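You operate a simulated robot arm through the tools that you are given. There is no shell and no other tool. Be economical: measure what you need, move in short steps, check, and stop when the job is done.

Carry out the task below with a simulated two-armed robot. There is one attempt and no reset: what you move stays moved.

TASK
Push the towels door shut. Open the dryer door, put the crumpled red t-shirt in the dryer drum and shut the door again. Put the black t-shirt on the lid of the washer. Put the yellow sponge on top of the soap carton one. Put the dosing cup with the teal handle in the washboard basin. Take the orange peg and leave it on the free stretch of the grey counter. Put the dark blue cloth roll marked sixty grams on top of the pink soap box. Shut the baskets door. Put the wooden dauber with the cream pad on the worktop of the folding counter away on the free stretch of the grey counter. Fetch the white rolled socks and set it on top of the soap carton two. Open the mats door, take the orange striped towel from the shelf of the mats cupboard and put it on the worktop of the stock counter and shut the door again. Any order will do. Set down upright: dark blue cloth roll marked sixty grams, wooden dauber with the cream pad.

The check looks at the end state, three seconds after you hand in, the way a careful person would. Anything else that was tipped, shoved, dropped, spilled or broken makes it a failure. Lids that push on must go on centred and level and be pressed home; caps that screw on are set level and turned clockwise until they are tight. Flat cloth is picked up by pressing the open fingertips on it (5 to 10 N) and closing them slowly along it; thin cloth reads only 2 to 8 mm in the jaws.

THE ROBOT
Two 6-joint arms with two-finger parallel grippers on one trunk, on a base that drives. Base frame: it is fixed to the floor where the robot stands at the start and does not move with it; the origin is under the middle of the robot, x ahead of it, y to its left, z up. Units: m, degrees, N and s.
The left shoulder is at the start at [-0.077, 0.177, 0.832], the right one opposite. With the tool pointing down near the work surface each hand reaches from about 0.44 to 0.62 m from the robot's upright axis, wherever it stands, measured 20 degrees to its own side. Places, roughly: baskets door [1.4, -0.1, 0.4]; black t-shirt [3.75, -3.5, 0.5]; crumpled red t-shirt [6.25, -1.75, 1]; dark blue cloth roll marked sixty grams [3.25, -0.5, 1]; dosing cup with the teal handle [2.25, -1.25, 1]; dryer door [6.1, -1.8, 0.6]; dryer drum [6.1, -1.6, 0.4]; free stretch of the grey counter [-1, -3.2, 0.9]; lid of the washer [3.2, -0.5, 0.9]; mats door [-0.5, -3.1, 0.5]; orange peg (3x3x9 cm) [2.4, -0.8, 1]; orange striped towel [-0.75, -3.25, 0.5]; pink soap box [3.5, -0.5, 1]; soap carton one [-2.25, -2.25, 0.75]; soap carton two [-2.25, -2.25, 0.75]; towels door [0.4, 0.2, 0.5]; washboard basin [2.6, -1.5, 0.7]; white rolled socks [-1.25, 0, 1]; wooden dauber with the cream pad (4x4x5 cm) [0.3, 0.5, 0.9]; worktop of the stock counter [0.2, -1.3, 0.9]; yellow sponge (8x6x5 cm) [2.8, -2, 0.7]. Payload 1.57 kg a hand.
The tool frame of a hand sits at the grasp point between the pads (the TCP): z along the fingers, y along the line on which they close. The tips reach 0.03 m beyond it. The gripper opens to 0.08 m. The fingers are 0.017 m wide and 0.012 m thick; the gripper's body (0.04 by 0.082 m) begins 0.08 m behind the TCP.
Orientation is told as [roll, pitch, yaw] about the base's x, y, z axes, in that order, counted from this pose: with the fingers straight down and closing along the base's y, the tool's x points along the base's -x, its y along +y and its z along -z.

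THE INTERFACE
- The arms move only by the tool jog_arm. It takes "left_targets", "right_targets" or both (then of equal length, played together; a hand with none holds still); each is a list of rows, each a list of 7 numbers: the shift along the tool's x, y, z in m, then the turn, a rotation vector about the tool's x, y, z in rad, then the closure, from 0 (fully open) to 1 (shut). In form: [[dx, dy, dz, rx, ry, rz, fingers], ...]. A call has 1 to 10 rows; each row is the pose to reach, as a shift and turn from the pose commanded when the call began, along the tool's axes at that moment. Each row takes 0.2 s and may step no farther than 0.05 m and 8.6 degrees from the row before; otherwise, or with a gripper value out of range, the whole call is refused. A pose out of reach is approached as far as the arm can. The call stops where the force on the tool passes 40 N (or 10 N more than at its start, if that is more) or the arm is blocked; 0.2 s more then pass. Each finger travels about 0.072 m/s and halts on what it meets, pressing with about 39 N; the grip force reading is that of the motor and also rises with nothing between the fingers. The clock runs only during rows and for 0.2 s after the last one: add rows that repeat a pose to give the fingers time. It gives the time, the measured TCP pose, the force on the tool (base axes), the opening and the grip force at its end, in the units of the frame above (readings bear some noise), with the torque about the TCP (base axes, N m) and any sound that the robot's microphone picked up, and new pictures: "show" is both (left out), scene, wrist or none (wrist: the cameras of the hands that moved).
- Cameras (640 x 400 px; columns grow to the right, rows downward): "scene" is now at [0.0375, 0.0052, 1.554]; the picture's right is [0.09, -1.00, 0.00], its down [-0.76, -0.07, -0.65] and it looks along [0.64, 0.06, -0.76] (base axes); focal length 220 px, centre (320, 200). "left" rides on the left gripper at [0.072, 0.007, -0.122] in its tool frame; the picture's right is [-0.09, 1.00, 0.00], its down [-0.84, -0.08, -0.54] and it looks along [-0.54, -0.05, 0.84] (tool axes); focal length 238 px, centre (320, 200). "right" rides on the right gripper at [0.072, -0.007, -0.122] in its tool frame; the picture's right is [0.09, 1.00, 0.00], its down [-0.84, 0.08, -0.54] and it looks along [-0.54, 0.05, 0.84] (tool axes); focal length 238 px, centre (320, 200).
- raise_lower(by): slides the trunk up (or, below 0, down) by that many m; the arms and the scene camera ride with it, the base frame stays. It gives what a move gives, with no picture.
- steer(legs): drives the robot by 1 to 6 legs, each [ahead, left, turn to the left] in m, m and degrees, along the robot's own axes; the way and the turn of a leg run together, so that a leg with both is an arc; at most 1.5 m and 180 degrees a leg. The arms and the cameras ride along, it lands a little off, and it stops where it bumps. It gives what a move gives, and a new picture of the scene camera.
- pan_tilt(pan, tilt): turns the head with the scene camera to pan (to the left, within 143 degrees either way) and tilt (down, from -29 to 69), counted from straight ahead of the robot. It gives what a move gives, and a new picture of the scene camera.
- locate(camera, pixels): for up to 12 pixels [column, row] of the newest picture of that camera ("zoom" is the newest enlarged one), the place [x, y, z] in the base frame of the surface seen there, good to about 0.003 m. It takes no simulated time.
- close_up(camera, box): a new picture of the part [left, top, right, bottom] of that camera's present view, enlarged. It takes no simulated time.
- close_job(): hands the job in; it is judged then, once.

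Work in short steps. Measure before you move; look again where a grasp or a placing could have gone wrong, and mend it. You have 378 turns and 360 pictures in all, those below and enlarged ones among them. Open the grippers and draw the arms clear of the work before you hand the job in, unless the task says otherwise; then end with one line.

The tools are called after ">>>" by a JSON object that holds its "api" and its "payload". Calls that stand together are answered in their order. jog_arm: Moves the arms, as the interface text tells. Its arguments: {"type":"object","properties":{"left_targets":{"type":"array"},"right_targets":{"type":"array"},"show":{"type":"string","enum":["both","scene","wrist","none"]}},"required":[]} The other tools are called the same way: raise_lower (by) slides the trunk up or down; steer (legs) drives the base; pan_tilt (pan, tilt) turns the head that bears the scene camera; locate (camera, pixels) gives the place of the surface under pixels of a picture; close_up (camera, box) takes an enlarged picture of a part of a camera's view; close_job () hands the job in.

At the start:

```text
clock: 0.0
left_tool_pos: [0.4459, 0.3482, 1.2258]
left_tcp_rot: [0.0, 0.0, 0.1]
left_ft_force: [0.8, -0.1, 0.3]
left_moment: [0.02, 0.0, 0.0]
left_grip_width: 0.0798
left_gripper_force: 0.0
right_tool_pos: [0.4137, 0.0224, 1.1823]
right_tcp_rot: [0.1, -0.1, 0.0]
right_ft_force: [0.4, -0.2, -0.1]
right_moment: [0.01, -0.01, 0.0]
right_grip_width: 0.0799
right_gripper_force: 0.0
trunk travel left (down, up): [-0.275, 0.053]
robot x, y, heading: [-0.0042, -0.0026, -0.1]
head pan, tilt: [5.0, 49.7]
```

scene: 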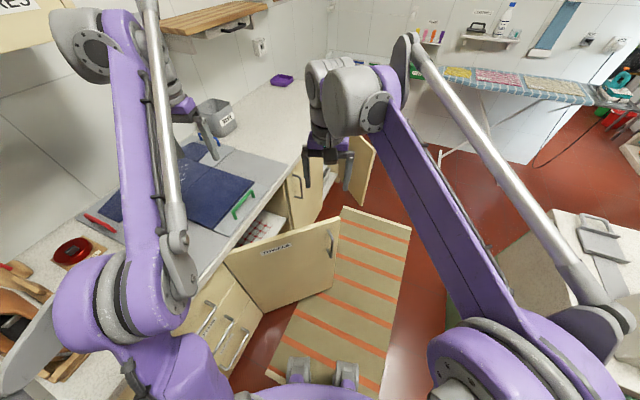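
right: 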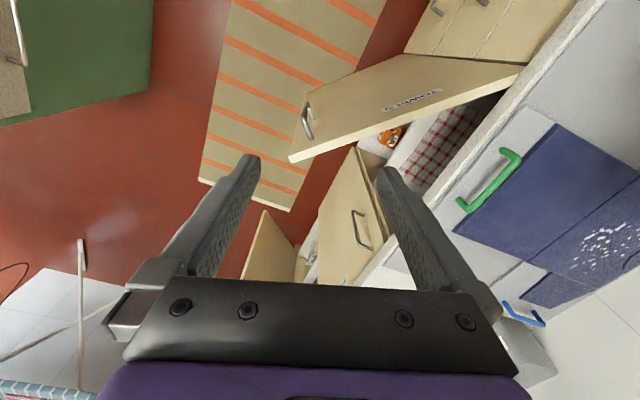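
left: 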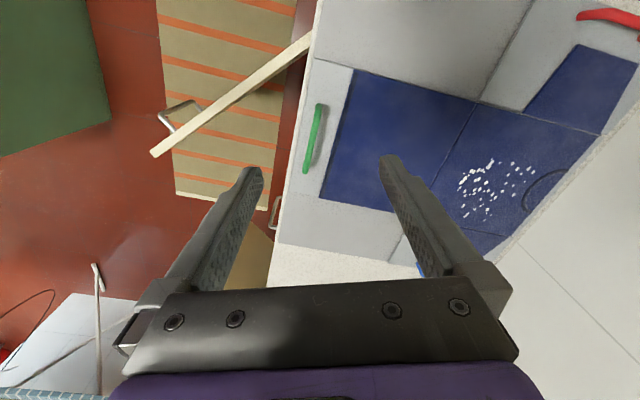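

I look around first to see the room layout: head to the left, and to the right.

>>> {"api": "pan_tilt", "payload": {"pan": 60, "tilt": 35}}

>>> {"api": "pan_tilt", "payload": {"pan": -60, "tilt": 25}}

>>> {"api": "pan_tilt", "payload": {"pan": -130, "tilt": 25}}

>>> {"api": "pan_tilt", "payload": {"pan": 130, "tilt": 25}}

>>> {"api": "pan_tilt", "payload": {"pan": -15, "tilt": 20}}

```text
clock: 1.2
left_tool_pos: [0.4461, 0.348, 1.2266]
left_tcp_rot: [-0.1, -0.1, 0.0]
left_ft_force: [-1.4, -0.2, 0.3]
left_moment: [0.03, 0.0, -0.02]
left_grip_width: 0.0802
left_gripper_force: 0.1
right_tool_pos: [0.4138, 0.0233, 1.1824]
right_tcp_rot: [0.1, -0.1, -0.1]
right_ft_force: [0.4, 0.2, 0.4]
right_moment: [-0.01, 0.02, 0.02]
right_grip_width: 0.0803
right_gripper_force: 0.2
trunk travel left (down, up): [-0.275, 0.053]
robot x, y, heading: [-0.0003, 0.0005, 0.1]
head pan, tilt: [60.0, 35.0]
```

scene: 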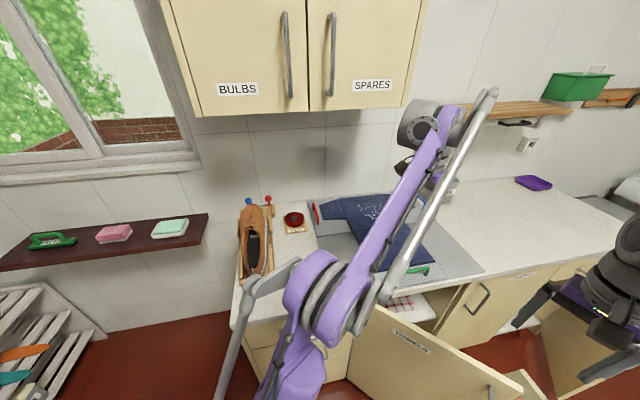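

```text
clock: 3.2
left_tool_pos: [0.4452, 0.3472, 1.227]
left_tcp_rot: [0.1, 0.1, -0.1]
left_ft_force: [-0.2, -0.7, 0.0]
left_moment: [-0.03, -0.01, -0.03]
left_grip_width: 0.0797
left_gripper_force: 0.1
right_tool_pos: [0.4127, 0.0233, 1.1819]
right_tcp_rot: [0.1, -0.1, 0.0]
right_ft_force: [0.7, -0.8, 1.1]
right_moment: [-0.01, 0.0, -0.04]
right_grip_width: 0.0796
right_gripper_force: 0.0
trunk travel left (down, up): [-0.275, 0.053]
robot x, y, heading: [0.0005, -0.0008, 0.1]
head pan, tilt: [-60.0, 25.0]
```

scene: 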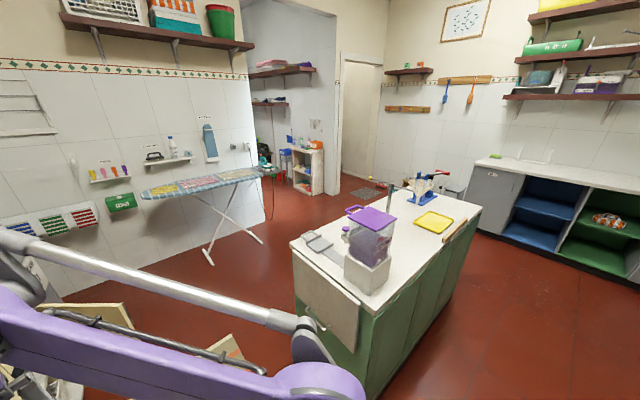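

```text
clock: 4.7
left_tool_pos: [0.4461, 0.3474, 1.2266]
left_tcp_rot: [0.1, 0.1, 0.0]
left_ft_force: [-0.2, -0.5, -0.7]
left_moment: [-0.03, -0.03, -0.03]
left_grip_width: 0.0801
left_gripper_force: 0.0
right_tool_pos: [0.4133, 0.022, 1.1827]
right_tcp_rot: [0.1, -0.1, -0.1]
right_ft_force: [-0.3, 0.0, -0.1]
right_moment: [-0.01, 0.01, 0.0]
right_grip_width: 0.0801
right_gripper_force: 0.1
trunk travel left (down, up): [-0.275, 0.053]
robot x, y, heading: [0.0021, 0.0018, -0.0]
head pan, tilt: [-130.0, 25.0]
```

scene: 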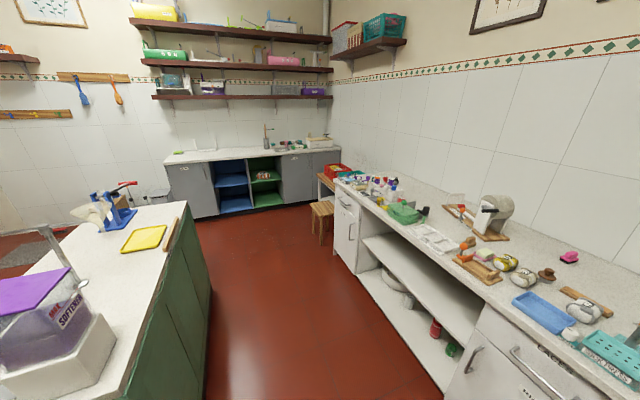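

```text
clock: 8.3
left_tool_pos: [0.4464, 0.3471, 1.227]
left_tcp_rot: [0.0, 0.1, 0.0]
left_ft_force: [0.0, 0.1, -0.1]
left_moment: [0.03, -0.01, 0.03]
left_grip_width: 0.0801
left_gripper_force: 0.0
right_tool_pos: [0.4145, 0.0223, 1.1836]
right_tcp_rot: [0.0, -0.1, 0.0]
right_ft_force: [0.2, -0.7, -0.5]
right_moment: [0.02, -0.01, 0.0]
right_grip_width: 0.0798
right_gripper_force: 0.1
trunk travel left (down, up): [-0.275, 0.053]
robot x, y, heading: [-0.0032, 0.002, -0.1]
head pan, tilt: [130.0, 25.0]
```

scene: 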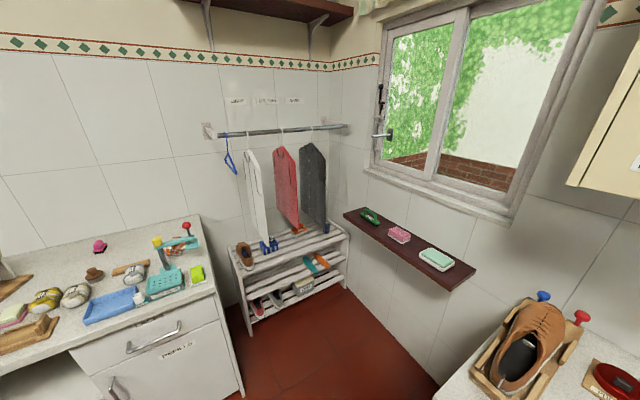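

```text
clock: 10.6
left_tool_pos: [0.4473, 0.3466, 1.2268]
left_tcp_rot: [0.0, -0.1, -0.1]
left_ft_force: [-0.4, 0.6, 0.4]
left_moment: [-0.01, -0.01, 0.03]
left_grip_width: 0.08
left_gripper_force: 0.1
right_tool_pos: [0.4133, 0.022, 1.1835]
right_tcp_rot: [0.0, 0.0, 0.0]
right_ft_force: [-0.1, 0.4, 0.0]
right_moment: [-0.02, 0.02, -0.01]
right_grip_width: 0.08
right_gripper_force: 0.1
trunk travel left (down, up): [-0.275, 0.053]
robot x, y, heading: [0.0019, 0.0015, -0.0]
head pan, tilt: [-15.0, 20.0]
```

scene: 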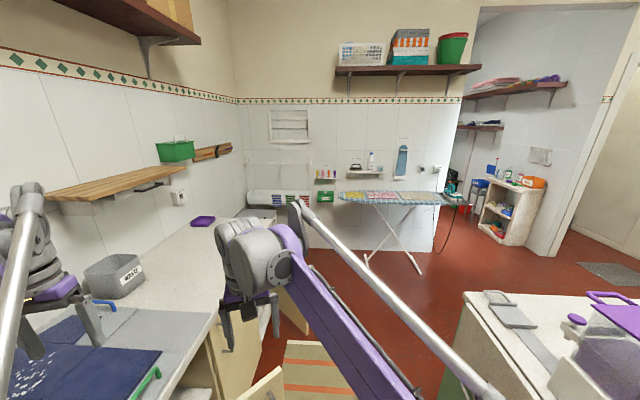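

I go back to the downward view to measure the towels door and dauber.

>>> {"api": "pan_tilt", "payload": {"pan": 25, "tilt": 55}}

>>> {"api": "pan_tilt", "payload": {"pan": 0, "tilt": 55}}

>>> {"api": "locate", "payload": {"camera": "scene", "pixels": [[220, 270], [330, 220], [335, 285], [260, 310], [280, 245], [338, 240], [200, 320], [225, 345], [260, 230]]}}

```text
clock: 11.6
left_tool_pos: [0.4466, 0.3478, 1.2262]
left_tcp_rot: [0.0, 0.1, 0.0]
left_ft_force: [0.2, 0.6, -0.6]
left_moment: [0.01, -0.03, -0.01]
left_grip_width: 0.0801
left_gripper_force: 0.0
right_tool_pos: [0.4135, 0.0231, 1.1832]
right_tcp_rot: [0.1, -0.1, 0.0]
right_ft_force: [0.2, 0.2, 0.4]
right_moment: [0.02, -0.01, 0.03]
right_grip_width: 0.0799
right_gripper_force: 0.1
trunk travel left (down, up): [-0.275, 0.053]
robot x, y, heading: [0.0009, 0.0011, 0.0]
head pan, tilt: [25.0, 55.0]
```

scene: 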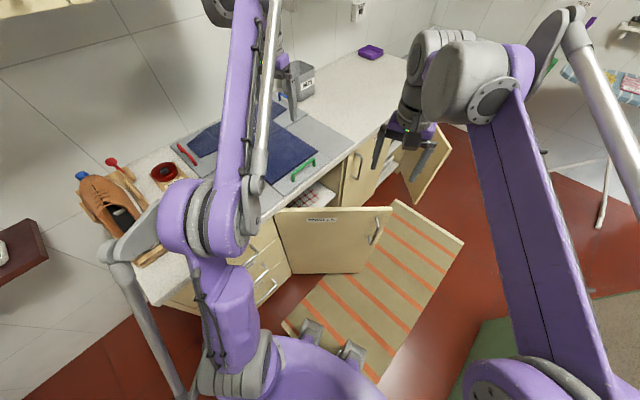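

```text
clock: 12.5
left_tool_pos: [0.4458, 0.3474, 1.2266]
left_tcp_rot: [0.0, 0.0, 0.0]
left_ft_force: [-0.2, 0.3, -0.6]
left_moment: [-0.02, -0.01, -0.01]
left_grip_width: 0.0799
left_gripper_force: 0.1
right_tool_pos: [0.4133, 0.0225, 1.183]
right_tcp_rot: [0.1, -0.1, 0.1]
right_ft_force: [0.1, 0.5, -0.3]
right_moment: [-0.01, 0.03, -0.02]
right_grip_width: 0.08
right_gripper_force: 0.0
trunk travel left (down, up): [-0.275, 0.053]
robot x, y, heading: [-0.0005, -0.0002, -0.1]
head pan, tilt: [0.0, 55.0]
```

scene: 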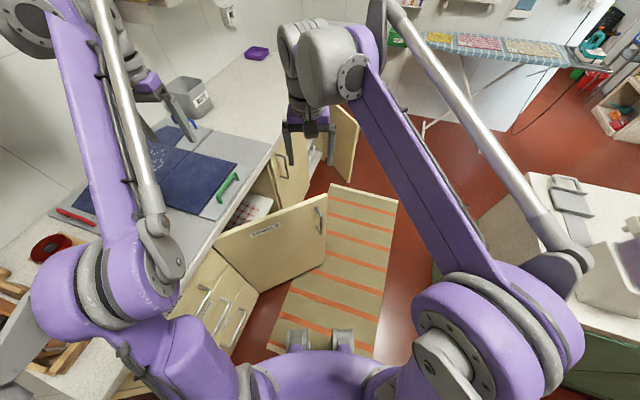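

```text
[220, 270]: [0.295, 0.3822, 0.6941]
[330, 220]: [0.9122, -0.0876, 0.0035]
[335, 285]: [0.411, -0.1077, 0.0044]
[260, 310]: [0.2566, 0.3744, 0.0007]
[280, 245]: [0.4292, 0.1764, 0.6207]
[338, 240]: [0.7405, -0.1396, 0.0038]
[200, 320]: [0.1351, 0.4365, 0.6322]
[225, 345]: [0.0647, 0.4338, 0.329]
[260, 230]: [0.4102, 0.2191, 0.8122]
```

The door face runs from a hinge near (0.27,0.42) toward the robot's front. I measure its free edge and top before lowering the right hand on its outer side.

>>> {"api": "locate", "payload": {"camera": "scene", "pixels": [[325, 194], [322, 200], [326, 250], [300, 215], [219, 240], [300, 270], [320, 220], [322, 262]]}}

>>> {"api": "jog_arm", "payload": {"right_targets": [[0.02, 0, 0.05, 0, 0, 0, 1], [0.03, 0, 0.1, 0, 0, 0, 1], [0.03, 0, 0.15, 0, 0, 0, 1], [0.03, 0, 0.2, 0, 0, 0, 1], [0.03, 0, 0.25, 0, 0, 0, 1], [0.03, 0, 0.3, 0, 0, 0, 1]], "show": "scene"}}

```text
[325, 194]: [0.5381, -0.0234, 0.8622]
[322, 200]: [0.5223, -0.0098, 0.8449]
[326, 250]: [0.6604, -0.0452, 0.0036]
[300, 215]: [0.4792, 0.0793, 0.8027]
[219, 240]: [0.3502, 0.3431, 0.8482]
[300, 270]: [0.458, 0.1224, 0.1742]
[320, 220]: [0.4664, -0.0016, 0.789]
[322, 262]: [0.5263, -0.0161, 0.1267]
```

```text
refused: row 1 steps farther than a row can; nothing moved
```

Door top is 0.86, handle sticks out to (0.466,0.0,0.79). I lower the closed right hand on the robot's side of it.

>>> {"api": "jog_arm", "payload": {"right_targets": [[0.01, 0.02, 0.04, 0, 0, 0, 1], [0.02, 0.04, 0.08, 0, 0, 0, 1], [0.03, 0.05, 0.12, 0, 0, 0, 1], [0.03, 0.05, 0.16, 0, 0, 0, 1], [0.03, 0.05, 0.21, 0, 0, 0, 1], [0.03, 0.05, 0.26, 0, 0, 0, 1], [0.03, 0.05, 0.31, 0, 0, 0, 1], [0.03, 0.05, 0.36, 0, 0, 0, 1], [0.03, 0.05, 0.4, 0, 0, 0, 1]], "show": "scene"}}

```text
clock: 14.5
left_tool_pos: [0.4473, 0.348, 1.2259]
left_tcp_rot: [0.0, 0.1, -0.1]
left_ft_force: [-0.2, 0.1, -0.8]
left_moment: [0.0, 0.01, 0.01]
left_grip_width: 0.0799
left_gripper_force: 0.1
right_tool_pos: [0.385, 0.072, 0.7809]
right_tcp_rot: [0.1, 0.0, 0.2]
right_ft_force: [0.3, -0.2, -0.8]
right_moment: [-0.02, 0.0, 0.0]
right_grip_width: 0.0001
right_gripper_force: 21.4
trunk travel left (down, up): [-0.275, 0.053]
robot x, y, heading: [0.0024, -0.0002, 0.1]
head pan, tilt: [0.0, 55.0]
```

scene: 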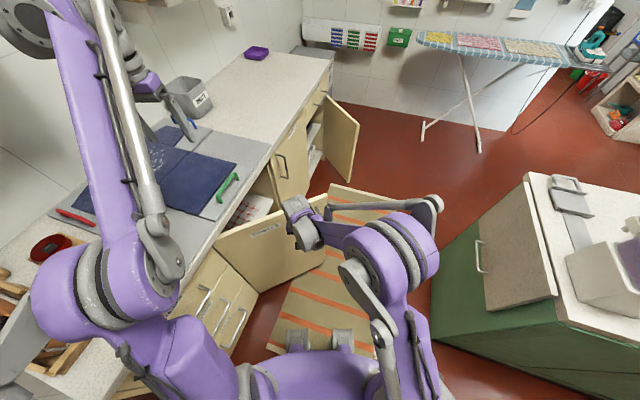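

The hand is at the outer side of the door, 8 cm off. I push along the door's arc.

>>> {"api": "jog_arm", "payload": {"right_targets": [[-0.045, 0.006, 0, 0, 0, 0, 1], [-0.065, 0.01, 0, 0, 0, 0, 1], [-0.085, 0.02, 0, 0, 0, 0, 1], [-0.1, 0.03, 0, 0, 0, 0, 1], [-0.12, 0.042, 0, 0, 0, 0, 1], [-0.141, 0.061, 0, 0, 0, 0, 1], [-0.16, 0.08, 0, 0, 0, 0, 1], [-0.175, 0.097, 0, 0, 0, 0, 1], [-0.192, 0.118, 0, 0, 0, 0, 1], [-0.207, 0.138, 0, 0, 0, 0, 1]], "show": "scene"}}

```text
clock: 16.7
left_tool_pos: [0.4466, 0.3468, 1.226]
left_tcp_rot: [0.0, 0.0, 0.1]
left_ft_force: [0.3, -0.4, -0.6]
left_moment: [-0.01, 0.02, 0.02]
left_grip_width: 0.0801
left_gripper_force: 0.0
right_tool_pos: [0.5899, 0.211, 0.7848]
right_tcp_rot: [0.1, 0.0, 0.1]
right_ft_force: [-0.4, -1.1, 0.0]
right_moment: [-0.01, -0.01, 0.02]
right_grip_width: 0.0002
right_gripper_force: 22.0
trunk travel left (down, up): [-0.275, 0.053]
robot x, y, heading: [-0.0009, 0.0013, 0.1]
head pan, tilt: [0.0, 55.0]
```

scene: 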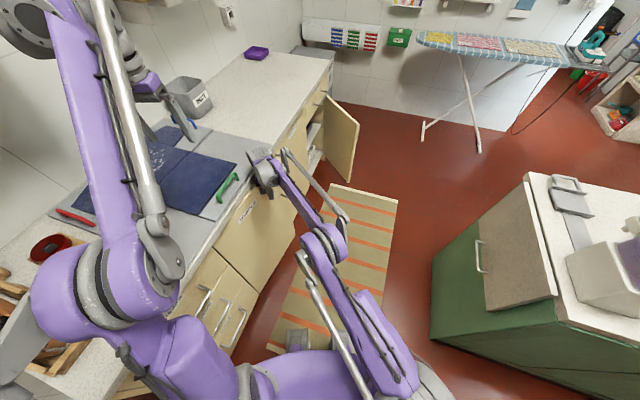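

The door has swung a good way. I continue along the arc.

>>> {"api": "jog_arm", "payload": {"right_targets": [[-0.018, 0.03, 0, 0, 0, 0, 1], [-0.032, 0.06, 0, 0, 0, 0, 1], [-0.045, 0.09, 0, 0, 0, 0, 1], [-0.052, 0.12, 0, 0, 0, 0, 1], [-0.058, 0.145, 0, 0, 0, 0, 1], [-0.062, 0.17, 0, 0, 0, 0, 1], [-0.064, 0.19, 0, 0, 0, 0, 1], [-0.064, 0.205, 0, 0, 0, 0, 1]], "show": "scene"}}

```text
clock: 17.3
left_tool_pos: [0.4457, 0.3471, 1.2274]
left_tcp_rot: [0.0, 0.0, -0.2]
left_ft_force: [-0.1, 1.2, 0.1]
left_moment: [-0.02, 0.03, 0.0]
left_grip_width: 0.0801
left_gripper_force: 0.0
right_tool_pos: [0.5894, 0.2153, 0.784]
right_tcp_rot: [-0.5, 0.0, -1.2]
right_ft_force: [-9.8, -12.0, 1.7]
right_moment: [1.46, -1.11, 0.11]
right_grip_width: 0.0
right_gripper_force: 21.3
right hand out of reach, approached as far as the arm can: row 1, 2
trunk travel left (down, up): [-0.275, 0.053]
robot x, y, heading: [0.0, -0.0037, -0.1]
head pan, tilt: [0.0, 55.0]
stopped in row 2 (right hand): the force on the tool passed its limit at 65 N (the readings are from after the stop); the commanded pose is now the measured one
```

scene: 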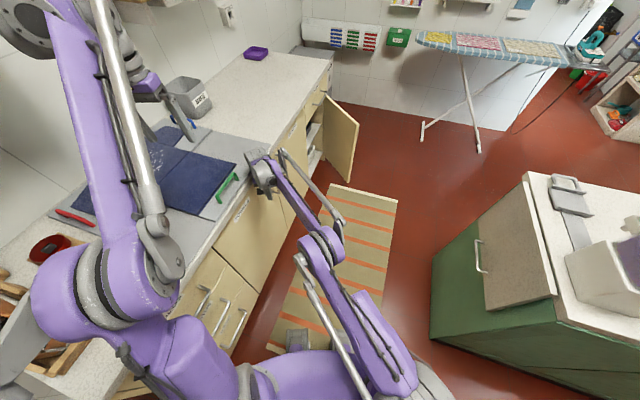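

The push met a hard stop; I look closer at whether the door is already shut.

>>> {"api": "close_up", "payload": {"camera": "scene", "box": [180, 130, 340, 300]}}

>>> {"api": "locate", "payload": {"camera": "scene", "pixels": [[240, 240], [262, 260], [260, 215], [240, 280], [295, 195], [300, 150], [225, 240], [270, 160], [290, 230]]}}

```text
2.35 times, centred on (260, 215) of scene
```

zoom: 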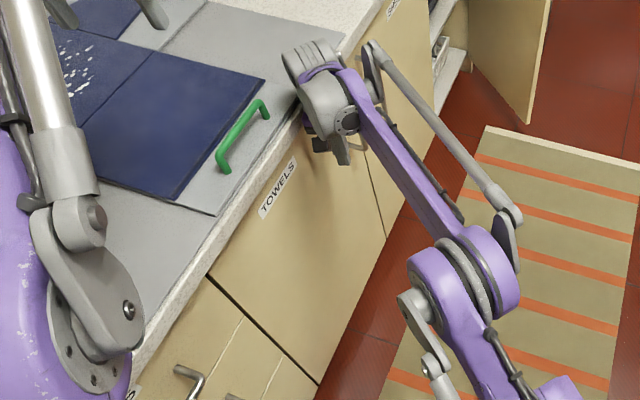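

```text
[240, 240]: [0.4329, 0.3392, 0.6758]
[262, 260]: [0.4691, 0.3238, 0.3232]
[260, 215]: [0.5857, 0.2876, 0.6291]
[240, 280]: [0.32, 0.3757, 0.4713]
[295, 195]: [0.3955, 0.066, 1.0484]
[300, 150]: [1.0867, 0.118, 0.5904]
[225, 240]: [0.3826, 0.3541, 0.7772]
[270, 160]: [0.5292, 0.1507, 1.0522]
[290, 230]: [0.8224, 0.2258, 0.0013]
```

The counter runs at about −18.5°, and the door face now lies in line with its neighbours. I draw the hand back and verify.

>>> {"api": "jog_arm", "payload": {"right_targets": [[0.015, -0.045, 0, 0, 0, 0, 1], [0.04, -0.08, 0, 0, 0, 0, 1], [0.08, -0.1, -0.03, 0, 0, 0, 1], [0.12, -0.11, -0.06, 0, 0, 0, 1], [0.15, -0.13, -0.1, 0, 0, 0, 1], [0.17, -0.15, -0.14, 0, 0, 0, 0.5], [0.17, -0.17, -0.18, 0, 0, 0, 0], [0.17, -0.19, -0.22, 0, 0, 0, 0]], "show": "scene"}}

>>> {"api": "close_up", "payload": {"camera": "scene", "box": [180, 130, 340, 300]}}

>>> {"api": "locate", "payload": {"camera": "scene", "pixels": [[220, 252], [228, 247], [265, 215], [272, 208], [278, 202], [290, 200], [300, 110], [272, 150], [240, 185]]}}

```text
refused: row 3 steps farther than a row can; nothing moved
```

```text
2.35 times, centred on (260, 215) of scene
```

zoom: 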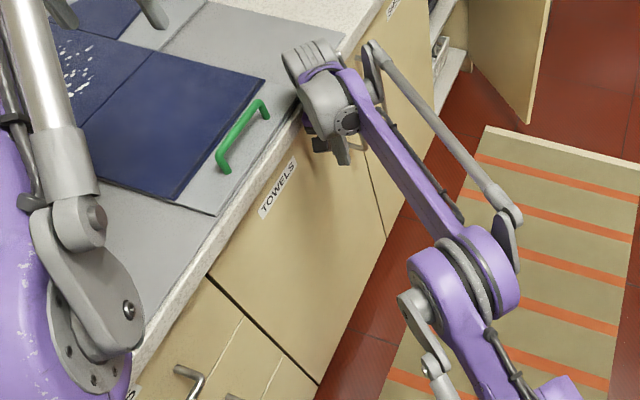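

```text
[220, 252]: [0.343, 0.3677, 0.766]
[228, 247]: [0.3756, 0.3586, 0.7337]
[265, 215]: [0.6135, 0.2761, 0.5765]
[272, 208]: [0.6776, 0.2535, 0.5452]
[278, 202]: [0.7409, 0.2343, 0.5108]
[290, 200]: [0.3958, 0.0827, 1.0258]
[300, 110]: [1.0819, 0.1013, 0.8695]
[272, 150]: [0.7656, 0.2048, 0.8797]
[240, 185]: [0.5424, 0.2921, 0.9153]
```

Door and neighbour are collinear. I withdraw the hand in smaller steps.

>>> {"api": "jog_arm", "payload": {"right_targets": [[0.015, -0.045, 0, 0, 0, 0, 1], [0.035, -0.075, 0, 0, 0, 0, 1], [0.06, -0.09, -0.03, 0, 0, 0, 1], [0.09, -0.1, -0.06, 0, 0, 0, 1], [0.11, -0.11, -0.1, 0, 0, 0, 0.7], [0.13, -0.12, -0.14, 0, 0, 0, 0.3], [0.15, -0.13, -0.18, 0, 0, 0, 0], [0.17, -0.14, -0.22, 0, 0, 0, 0]], "show": "scene"}}

>>> {"api": "close_up", "payload": {"camera": "scene", "box": [180, 130, 340, 300]}}

>>> {"api": "locate", "payload": {"camera": "scene", "pixels": [[355, 120], [340, 140], [327, 90], [328, 160], [345, 165], [50, 250]]}}

```text
clock: 19.1
left_tool_pos: [0.4457, 0.3462, 1.2264]
left_tcp_rot: [0.0, 0.1, -0.1]
left_ft_force: [0.6, 0.1, -0.4]
left_moment: [-0.02, 0.0, 0.01]
left_grip_width: 0.08
left_gripper_force: 0.1
right_tool_pos: [0.416, 0.0821, 1.0038]
right_tcp_rot: [-0.5, -0.2, -1.1]
right_ft_force: [-0.3, 0.1, 0.3]
right_moment: [-0.01, 0.0, -0.05]
right_grip_width: 0.08
right_gripper_force: 0.0
trunk travel left (down, up): [-0.275, 0.053]
robot x, y, heading: [-0.0002, 0.0048, 0.1]
head pan, tilt: [0.0, 55.0]
```

scene: 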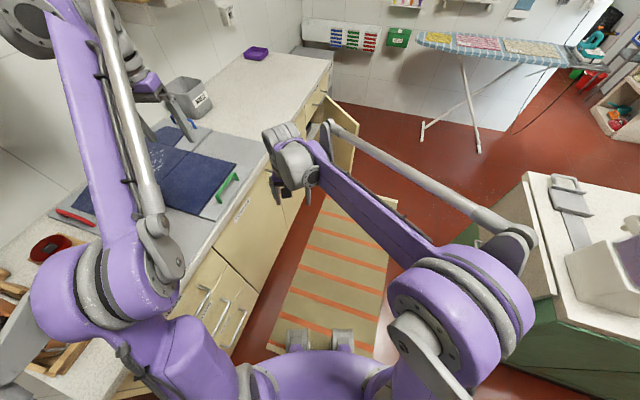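

```text
2.35 times, centred on (260, 215) of scene
```

zoom: 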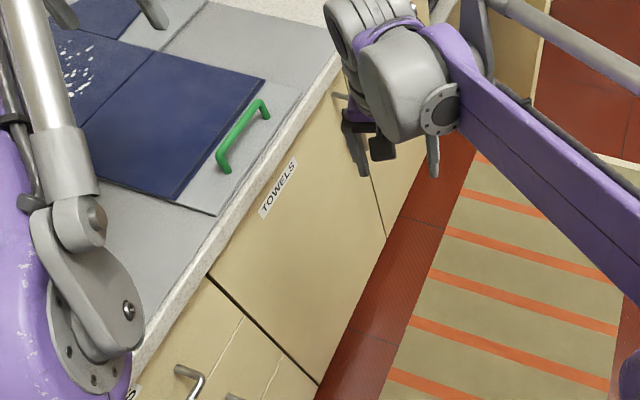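

```text
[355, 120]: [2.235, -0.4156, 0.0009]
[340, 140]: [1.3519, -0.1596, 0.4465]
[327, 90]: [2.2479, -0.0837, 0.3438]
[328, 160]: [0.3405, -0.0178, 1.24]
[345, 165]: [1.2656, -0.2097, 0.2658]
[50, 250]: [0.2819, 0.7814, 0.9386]
```

Towels door is shut. I turn parallel to the counter and drive toward the baskets door, then look at it.

>>> {"api": "steer", "payload": {"legs": [[0, 0, -18.5], [0.4, -0.05, 0]]}}

>>> {"api": "pan_tilt", "payload": {"pan": 10, "tilt": 45}}

```text
clock: 22.6
left_tool_pos: [0.895, 0.0075, 1.2256]
left_tcp_rot: [0.0, 0.0, -18.9]
left_ft_force: [-0.1, 0.3, 0.4]
left_moment: [-0.04, 0.04, -0.03]
left_grip_width: 0.0798
left_gripper_force: 0.0
right_tool_pos: [0.7812, -0.2334, 1.0033]
right_tcp_rot: [-0.5, -0.3, -20.0]
right_ft_force: [0.3, -0.3, 0.1]
right_moment: [0.02, -0.01, 0.04]
right_grip_width: 0.08
right_gripper_force: 0.0
trunk travel left (down, up): [-0.275, 0.053]
robot x, y, heading: [0.3602, -0.1785, -19.1]
head pan, tilt: [0.0, 55.0]
```

scene: 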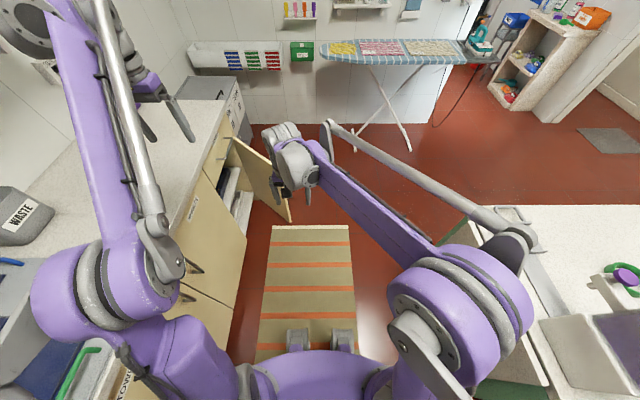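

```text
clock: 23.4
left_tool_pos: [0.894, 0.0084, 1.2266]
left_tcp_rot: [0.0, 0.0, -18.9]
left_ft_force: [-0.2, -0.2, -0.1]
left_moment: [-0.01, 0.05, 0.0]
left_grip_width: 0.0798
left_gripper_force: 0.0
right_tool_pos: [0.7807, -0.2334, 1.0033]
right_tcp_rot: [-0.5, -0.1, -20.0]
right_ft_force: [-0.1, -0.3, -0.1]
right_moment: [0.0, -0.01, 0.01]
right_grip_width: 0.08
right_gripper_force: 0.1
trunk travel left (down, up): [-0.275, 0.053]
robot x, y, heading: [0.3559, -0.1788, -19.0]
head pan, tilt: [10.0, 45.0]
```

scene: 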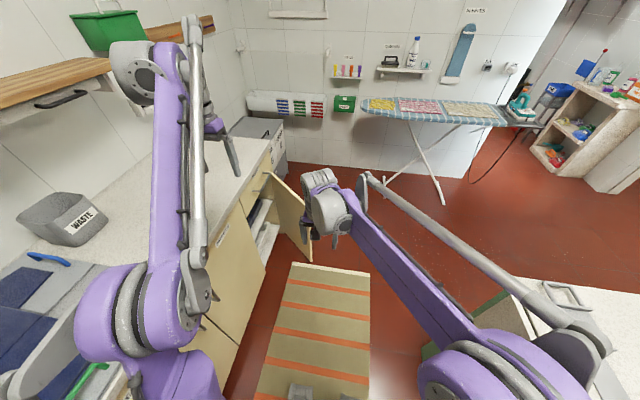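

The baskets door is hinged at its far end; I measure it.

>>> {"api": "close_up", "payload": {"camera": "scene", "box": [220, 120, 380, 280]}}

>>> {"api": "locate", "payload": {"camera": "scene", "pixels": [[272, 180], [280, 190], [290, 200], [300, 240], [308, 255], [285, 225], [275, 200], [265, 170], [280, 150], [245, 130], [225, 240]]}}

```text
2.50 times, centred on (300, 200) of scene
```

zoom: 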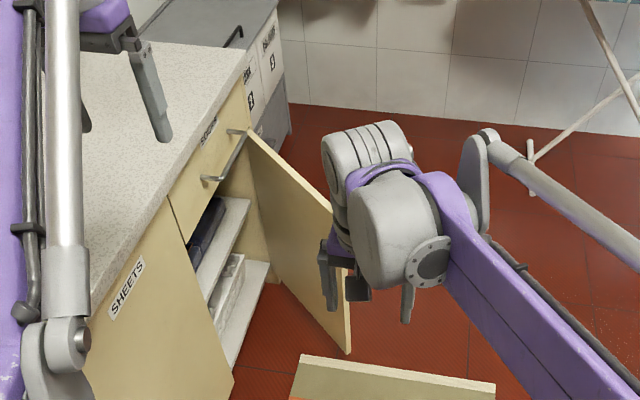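

```text
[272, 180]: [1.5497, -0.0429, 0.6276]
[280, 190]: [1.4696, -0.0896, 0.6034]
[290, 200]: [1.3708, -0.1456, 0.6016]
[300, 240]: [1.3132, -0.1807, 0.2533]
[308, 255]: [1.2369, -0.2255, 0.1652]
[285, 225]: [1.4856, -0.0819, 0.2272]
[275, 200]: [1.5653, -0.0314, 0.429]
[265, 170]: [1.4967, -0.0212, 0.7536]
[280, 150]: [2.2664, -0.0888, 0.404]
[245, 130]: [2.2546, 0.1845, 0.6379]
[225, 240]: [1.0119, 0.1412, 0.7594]
```

Baskets door: hinge (1.57,−0.03), free end (1.235,−0.23), top 0.63. I move the right hand aside and drive ahead so the left hand can push it from outside.

>>> {"api": "jog_arm", "payload": {"right_targets": [[0.0, -0.045, -0.02, 0, 0, 0, 0], [0.0, -0.09, -0.04, 0, 0, 0, 0], [0.0, -0.135, -0.06, 0, 0, 0, 0], [0.0, -0.18, -0.08, 0, 0, 0, 0], [0.0, -0.225, -0.1, 0, 0, 0, 0], [0.0, -0.27, -0.12, 0, 0, 0, 0], [0.0, -0.31, -0.14, 0, 0, 0, 0]], "show": "none"}}

>>> {"api": "steer", "payload": {"legs": [[0.41, -0.06, 0.5]]}}

```text
clock: 25.0
left_tool_pos: [0.8947, 0.0081, 1.227]
left_tcp_rot: [0.0, 0.0, -19.0]
left_ft_force: [-0.6, -0.3, 0.3]
left_moment: [0.02, -0.01, -0.04]
left_grip_width: 0.0799
left_gripper_force: 0.2
right_tool_pos: [0.6757, -0.5225, 1.1486]
right_tcp_rot: [-0.4, -0.2, -20.0]
right_ft_force: [0.2, -0.4, 0.2]
right_moment: [0.0, 0.02, 0.01]
right_grip_width: 0.0798
right_gripper_force: 0.0
trunk travel left (down, up): [-0.275, 0.053]
robot x, y, heading: [0.3585, -0.1765, -18.8]
head pan, tilt: [10.0, 45.0]
```

```text
clock: 27.5
left_tool_pos: [1.2578, -0.1721, 1.227]
left_tcp_rot: [0.0, -0.1, -18.3]
left_ft_force: [0.0, 0.1, -0.8]
left_moment: [-0.01, 0.02, 0.04]
left_grip_width: 0.08
left_gripper_force: 0.1
right_tool_pos: [1.045, -0.7062, 1.1497]
right_tcp_rot: [-0.6, -0.3, -19.3]
right_ft_force: [0.0, -1.7, -0.4]
right_moment: [0.0, -0.01, 0.02]
right_grip_width: 0.0798
right_gripper_force: 0.0
trunk travel left (down, up): [-0.275, 0.053]
robot x, y, heading: [0.7248, -0.3618, -18.3]
head pan, tilt: [10.0, 45.0]
```

scene: 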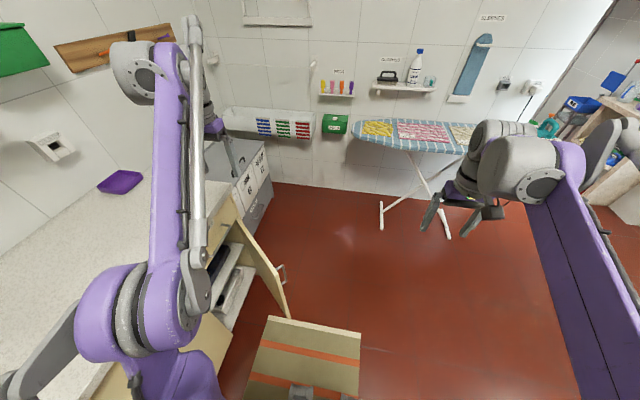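

The door handle at (282,272) juts out near the free end. I bring the left hand to the right of the door and lower it with the fingers shut.

>>> {"api": "jog_arm", "payload": {"left_targets": [[-0.01, -0.044, 0.015, 0, 0, 0, 1], [-0.02, -0.088, 0.03, 0, 0, 0, 1], [-0.03, -0.132, 0.045, 0, 0, 0, 1], [-0.04, -0.176, 0.06, 0, 0, 0, 1], [-0.05, -0.22, 0.075, 0, 0, 0, 1], [-0.055, -0.23, 0.12, 0, 0, 0, 1], [-0.055, -0.23, 0.17, 0, 0, 0, 1], [-0.055, -0.23, 0.22, 0, 0, 0, 1], [-0.055, -0.23, 0.27, 0, 0, 0, 1], [-0.055, -0.23, 0.32, 0, 0, 0, 1]], "show": "none"}}

>>> {"api": "jog_arm", "payload": {"left_targets": [[0, 0, 0.047, -0.13, 0, 0, 1], [0, 0, 0.094, -0.26, 0, 0, 1], [0, 0, 0.141, -0.39, 0, 0, 1], [0, 0, 0.188, -0.52, 0, 0, 1], [0, 0, 0.235, -0.65, 0, 0, 1], [0, 0, 0.28, -0.78, 0, 0, 1], [0, 0, 0.32, -0.9, 0, 0, 1]], "show": "scene"}}

```text
clock: 29.7
left_tool_pos: [1.2383, -0.4113, 0.9054]
left_tcp_rot: [0.0, 0.0, -18.2]
left_ft_force: [-0.4, -0.1, -0.2]
left_moment: [0.0, 0.05, -0.02]
left_grip_width: 0.0
left_gripper_force: 21.9
right_tool_pos: [1.0462, -0.7067, 1.1485]
right_tcp_rot: [-0.6, -0.1, -19.3]
right_ft_force: [0.8, -0.2, 0.0]
right_moment: [-0.01, 0.01, 0.0]
right_grip_width: 0.0799
right_gripper_force: 0.1
trunk travel left (down, up): [-0.275, 0.053]
robot x, y, heading: [0.7258, -0.3632, -18.3]
head pan, tilt: [10.0, 45.0]
```

```text
clock: 31.3
left_tool_pos: [1.238, -0.4088, 0.5865]
left_tcp_rot: [51.7, -0.1, -18.2]
left_ft_force: [0.0, 0.5, 0.7]
left_moment: [0.02, 0.03, 0.0]
left_grip_width: 0.0001
left_gripper_force: 20.9
right_tool_pos: [1.0476, -0.7073, 1.15]
right_tcp_rot: [-0.6, 0.0, -19.2]
right_ft_force: [0.0, -1.0, 0.5]
right_moment: [0.02, -0.01, 0.03]
right_grip_width: 0.0801
right_gripper_force: 0.0
trunk travel left (down, up): [-0.275, 0.053]
robot x, y, heading: [0.7186, -0.3604, -18.2]
head pan, tilt: [10.0, 45.0]
```

scene: 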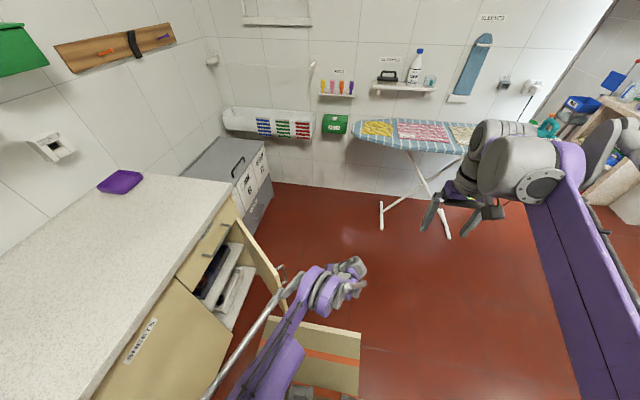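

Left hand sits outside the door. I sweep it to the robot's left (mix of tool y and z) to push the door shut.

>>> {"api": "jog_arm", "payload": {"left_targets": [[0, 0.027, 0.035, 0, 0, 0, 1], [0, 0.054, 0.07, 0, 0, 0, 1], [0, 0.081, 0.105, 0, 0, 0, 1], [0, 0.108, 0.14, 0, 0, 0, 1], [0, 0.13, 0.167, 0, 0, 0, 1], [0, 0.15, 0.194, 0, 0, 0, 1], [0, 0.17, 0.22, 0, 0, 0, 1], [0, 0.19, 0.245, 0, 0, 0, 1], [0, 0.21, 0.27, 0, 0, 0, 1], [0, 0.225, 0.29, 0, 0, 0, 1]], "show": "scene"}}

```text
clock: 32.1
left_tool_pos: [1.2745, -0.2947, 0.5852]
left_tcp_rot: [51.3, 0.3, -18.2]
left_ft_force: [-0.1, 0.7, 0.2]
left_moment: [0.01, -0.03, 0.01]
left_grip_width: 0.0
left_gripper_force: 21.7
right_tool_pos: [1.0461, -0.7048, 1.1495]
right_tcp_rot: [-0.6, -0.1, -19.4]
right_ft_force: [-0.6, 0.2, -0.1]
right_moment: [0.01, -0.03, 0.0]
right_grip_width: 0.0799
right_gripper_force: 0.1
trunk travel left (down, up): [-0.275, 0.053]
robot x, y, heading: [0.7254, -0.3625, -18.3]
head pan, tilt: [10.0, 45.0]
stopped in row 4 (left hand): the force on the tool passed its limit at 70 N (the readings are from after the stop); the commanded pose is now the measured one
```

scene: 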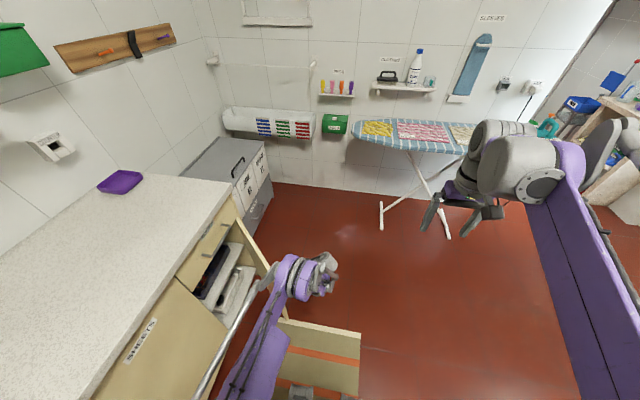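

It stopped on first contact at speed (likely the handle). I push on slowly.

>>> {"api": "jog_arm", "payload": {"left_targets": [[0, 0.005, 0.006, 0, 0, 0, 1], [0, 0.01, 0.013, 0, 0, 0, 1], [0, 0.016, 0.021, 0, 0, 0, 1], [0, 0.023, 0.03, 0, 0, 0, 1], [0, 0.031, 0.04, 0, 0, 0, 1], [0, 0.04, 0.051, 0, 0, 0, 1], [0, 0.049, 0.062, 0, 0, 0, 1], [0, 0.058, 0.074, 0, 0, 0, 1], [0, 0.067, 0.085, 0, 0, 0, 1], [0, 0.077, 0.097, 0, 0, 0, 1]], "show": "scene"}}

```text
clock: 32.7
left_tool_pos: [1.2738, -0.2875, 0.5837]
left_tcp_rot: [50.9, 0.8, -18.2]
left_ft_force: [-9.1, -5.6, 5.6]
left_moment: [0.13, 0.08, 0.26]
left_grip_width: 0.0
left_gripper_force: 21.6
right_tool_pos: [1.0456, -0.7082, 1.1492]
right_tcp_rot: [-0.6, -0.1, -19.4]
right_ft_force: [-0.9, 0.8, -0.6]
right_moment: [-0.04, 0.04, 0.0]
right_grip_width: 0.0803
right_gripper_force: 0.0
trunk travel left (down, up): [-0.275, 0.053]
robot x, y, heading: [0.7222, -0.3609, -18.3]
head pan, tilt: [10.0, 45.0]
stopped in row 2 (left hand): the force on the tool passed its limit at 48 N (the readings are from after the stop); the commanded pose is now the measured one
```

scene: 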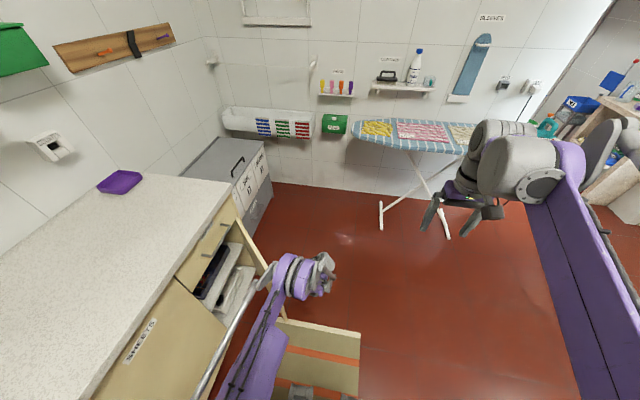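

I take a closer look at the contact.

>>> {"api": "close_up", "payload": {"camera": "scene", "box": [200, 200, 360, 360]}}

>>> {"api": "close_up", "payload": {"camera": "left", "box": [0, 0, 640, 400]}}

```text
2.50 times, centred on (280, 280) of scene
```

zoom: 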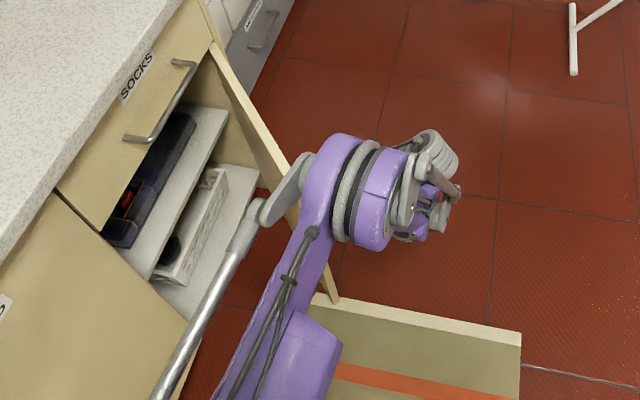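

```text
1.00 times, centred on (320, 200) of left (not enlarged: the box is as wide or as high as the picture)
```

zoom: 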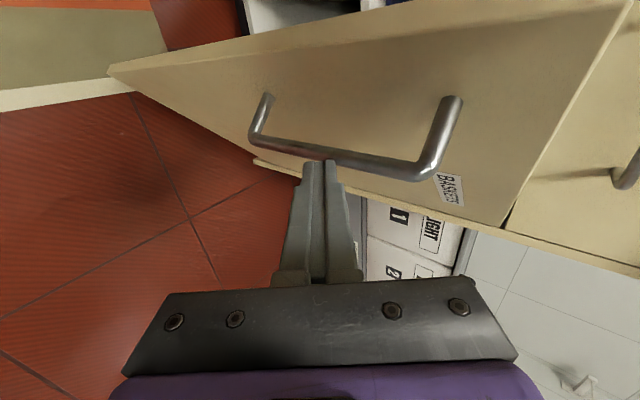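

The wrist view shows the fingertips wedged on the free-edge side of the handle bar, pushing along the door plane. I back off, shift to the hinge side of the bar, and push along the arc.

>>> {"api": "jog_arm", "payload": {"left_targets": [[-0.03, -0.022, -0.027, 0, 0, 0, 1], [-0.066, -0.013, -0.016, 0, 0, 0, 1], [-0.066, 0.013, 0.016, 0, 0, 0, 1], [-0.066, 0.026, 0.032, 0, 0, 0, 1], [-0.045, 0.037, 0.046, 0, 0, 0, 1], [-0.021, 0.05, 0.062, 0, 0, 0, 1], [-0.004, 0.06, 0.074, 0, 0, 0, 1], [0.013, 0.07, 0.086, 0, 0, 0, 1], [0.03, 0.082, 0.101, 0, 0, 0, 1], [0.045, 0.095, 0.117, 0, 0, 0, 1]], "show": "both"}}

```text
clock: 34.9
left_tool_pos: [1.2789, -0.1295, 0.5844]
left_tcp_rot: [50.9, 0.6, -18.1]
left_ft_force: [0.4, 0.4, 0.5]
left_moment: [-0.03, 0.0, 0.01]
left_grip_width: 0.0001
left_gripper_force: 21.0
right_tool_pos: [1.0453, -0.7067, 1.1503]
right_tcp_rot: [-0.5, -0.3, -19.3]
right_ft_force: [0.0, 0.1, 0.3]
right_moment: [0.01, -0.02, -0.02]
right_grip_width: 0.08
right_gripper_force: 0.0
trunk travel left (down, up): [-0.275, 0.053]
robot x, y, heading: [0.7268, -0.3612, -18.3]
head pan, tilt: [10.0, 45.0]
```

scene: 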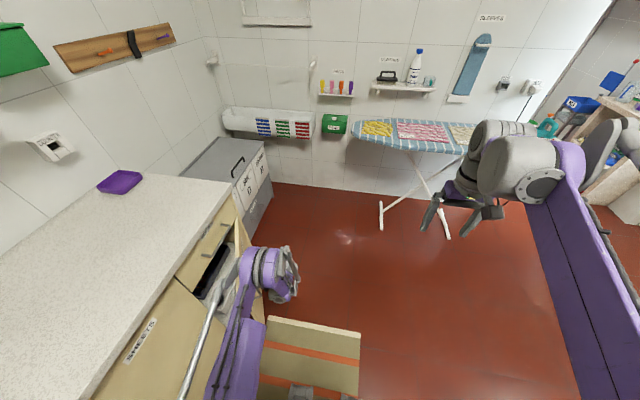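
left: 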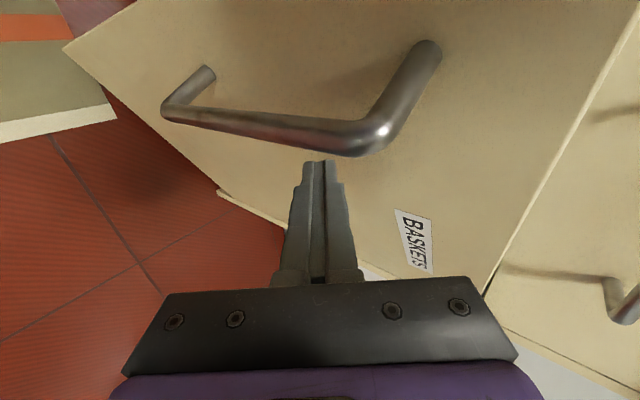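

The door follows. I continue the arc to closure.

>>> {"api": "jog_arm", "payload": {"left_targets": [[0.009, 0.0095, 0.0117, 0, 0, 0, 1], [0.017, 0.019, 0.023, 0, 0, 0, 1], [0.025, 0.028, 0.034, 0, 0, 0, 1], [0.031, 0.038, 0.047, 0, 0, 0, 1], [0.037, 0.048, 0.059, 0, 0, 0, 1], [0.042, 0.058, 0.072, 0, 0, 0, 1], [0.045, 0.068, 0.084, 0, 0, 0, 1], [0.047, 0.078, 0.096, 0, 0, 0, 1], [0.049, 0.088, 0.108, 0, 0, 0, 1]], "show": "both"}}

```text
clock: 36.9
left_tool_pos: [1.2752, 0.0187, 0.5865]
left_tcp_rot: [50.9, 0.7, -18.2]
left_ft_force: [1.1, -0.4, 0.6]
left_moment: [0.02, -0.01, -0.04]
left_grip_width: 0.0003
left_gripper_force: 21.5
right_tool_pos: [1.0443, -0.7068, 1.149]
right_tcp_rot: [-0.5, -0.1, -19.4]
right_ft_force: [0.7, 0.0, 0.7]
right_moment: [0.0, 0.02, 0.0]
right_grip_width: 0.08
right_gripper_force: 0.0
trunk travel left (down, up): [-0.275, 0.053]
robot x, y, heading: [0.7248, -0.3631, -18.4]
head pan, tilt: [10.0, 45.0]
```

scene: 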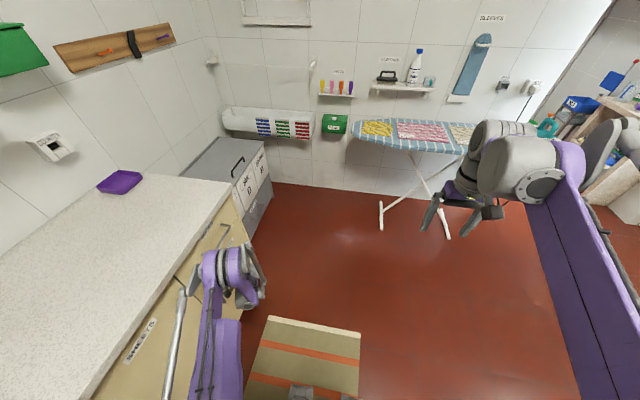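
left: 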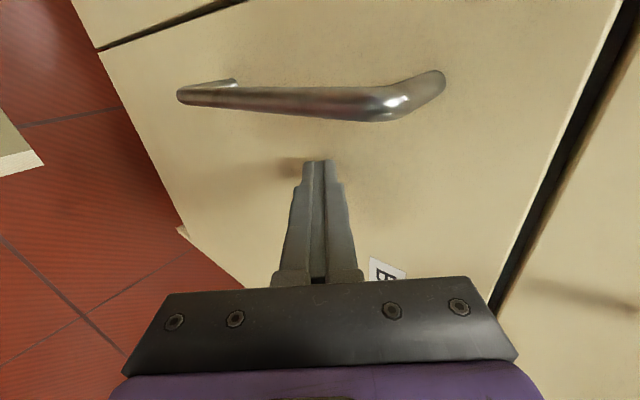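

Nearly flush. I push gently a bit more until it meets resistance.

>>> {"api": "jog_arm", "payload": {"left_targets": [[0, 0.003, 0.004, 0, 0, 0, 1], [0, 0.006, 0.008, 0, 0, 0, 1], [0, 0.009, 0.012, 0, 0, 0, 1], [0, 0.012, 0.016, 0, 0, 0, 1], [0, 0.016, 0.02, 0, 0, 0, 1], [0, 0.019, 0.024, 0, 0, 0, 1]], "show": "wrist"}}

```text
clock: 37.6
left_tool_pos: [1.2766, 0.0235, 0.5864]
left_tcp_rot: [50.6, 0.7, -18.3]
left_ft_force: [-10.4, -12.9, 12.7]
left_moment: [0.23, -0.01, 0.18]
left_grip_width: 0.0
left_gripper_force: 21.5
right_tool_pos: [1.0428, -0.7091, 1.1492]
right_tcp_rot: [-0.4, -0.2, -19.5]
right_ft_force: [0.3, -0.4, -0.1]
right_moment: [-0.01, 0.02, -0.01]
right_grip_width: 0.0799
right_gripper_force: 0.1
trunk travel left (down, up): [-0.275, 0.053]
robot x, y, heading: [0.7221, -0.3661, -18.7]
head pan, tilt: [10.0, 45.0]
stopped in row 3 (left hand): the force on the tool passed its limit at 48 N (the readings are from after the stop); the commanded pose is now the measured one
```

left: 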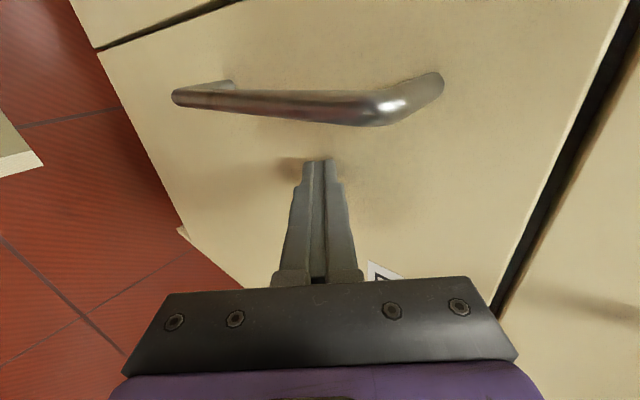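

It resists; I check flushness against the neighbouring front in the wrist view.

>>> {"api": "locate", "payload": {"camera": "left", "pixels": [[250, 160], [240, 230], [450, 230], [520, 100], [580, 200], [620, 100], [120, 30], [560, 320], [180, 15], [130, 65], [230, 40]]}}

```text
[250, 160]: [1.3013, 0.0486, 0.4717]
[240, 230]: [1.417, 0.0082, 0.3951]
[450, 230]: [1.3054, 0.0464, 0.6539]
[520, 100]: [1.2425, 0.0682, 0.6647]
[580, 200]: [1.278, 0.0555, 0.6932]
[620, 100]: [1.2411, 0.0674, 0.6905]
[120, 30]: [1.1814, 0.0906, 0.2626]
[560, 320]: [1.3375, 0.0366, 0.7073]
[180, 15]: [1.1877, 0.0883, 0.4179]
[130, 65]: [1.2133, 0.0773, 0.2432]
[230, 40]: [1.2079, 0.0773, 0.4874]
```

All fronts lie in one plane: the baskets door is shut. I retract the left hand, untilt and raise it.

>>> {"api": "jog_arm", "payload": {"left_targets": [[0, -0.03, -0.037, 0, 0, 0, 1], [0, -0.06, -0.074, 0, 0, 0, 1], [0, -0.09, -0.111, 0, 0, 0, 1], [0, -0.12, -0.148, 0, 0, 0, 1], [0, -0.15, -0.185, 0.12, 0, 0, 1], [0, -0.142, -0.215, 0.25, 0, 0, 1], [0, -0.12, -0.245, 0.38, 0, 0, 1], [0, -0.09, -0.275, 0.51, 0, 0, 1], [0, -0.06, -0.305, 0.64, 0, 0, 1], [0, -0.025, -0.335, 0.77, 0, 0, 1]], "show": "none"}}

>>> {"api": "pan_tilt", "payload": {"pan": -30, "tilt": 30}}

```text
clock: 39.8
left_tool_pos: [1.1927, -0.2332, 0.779]
left_tcp_rot: [6.3, 0.6, -18.5]
left_ft_force: [-0.5, 0.4, 0.4]
left_moment: [0.0, 0.0, 0.05]
left_grip_width: 0.0
left_gripper_force: 21.7
left hand out of reach, approached as far as the arm can: row 4
right_tool_pos: [1.0444, -0.7081, 1.1491]
right_tcp_rot: [-0.5, -0.2, -19.5]
right_ft_force: [-0.5, -0.6, 0.6]
right_moment: [0.0, 0.03, 0.04]
right_grip_width: 0.0804
right_gripper_force: 0.1
trunk travel left (down, up): [-0.275, 0.053]
robot x, y, heading: [0.7224, -0.3616, -18.6]
head pan, tilt: [10.0, 45.0]
```

```text
clock: 40.9
left_tool_pos: [1.1933, -0.2349, 0.7766]
left_tcp_rot: [6.5, 0.7, -18.3]
left_ft_force: [-0.8, -0.4, 0.7]
left_moment: [-0.01, 0.01, 0.02]
left_grip_width: 0.0002
left_gripper_force: 21.0
right_tool_pos: [1.0443, -0.707, 1.1498]
right_tcp_rot: [-0.5, -0.2, -19.6]
right_ft_force: [-0.2, -0.2, 0.1]
right_moment: [0.01, -0.01, 0.01]
right_grip_width: 0.0798
right_gripper_force: 0.1
trunk travel left (down, up): [-0.275, 0.053]
robot x, y, heading: [0.7222, -0.3632, -18.4]
head pan, tilt: [-30.0, 30.0]
```

scene: 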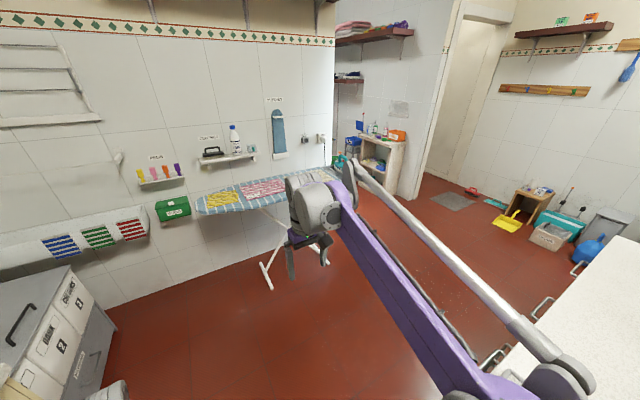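

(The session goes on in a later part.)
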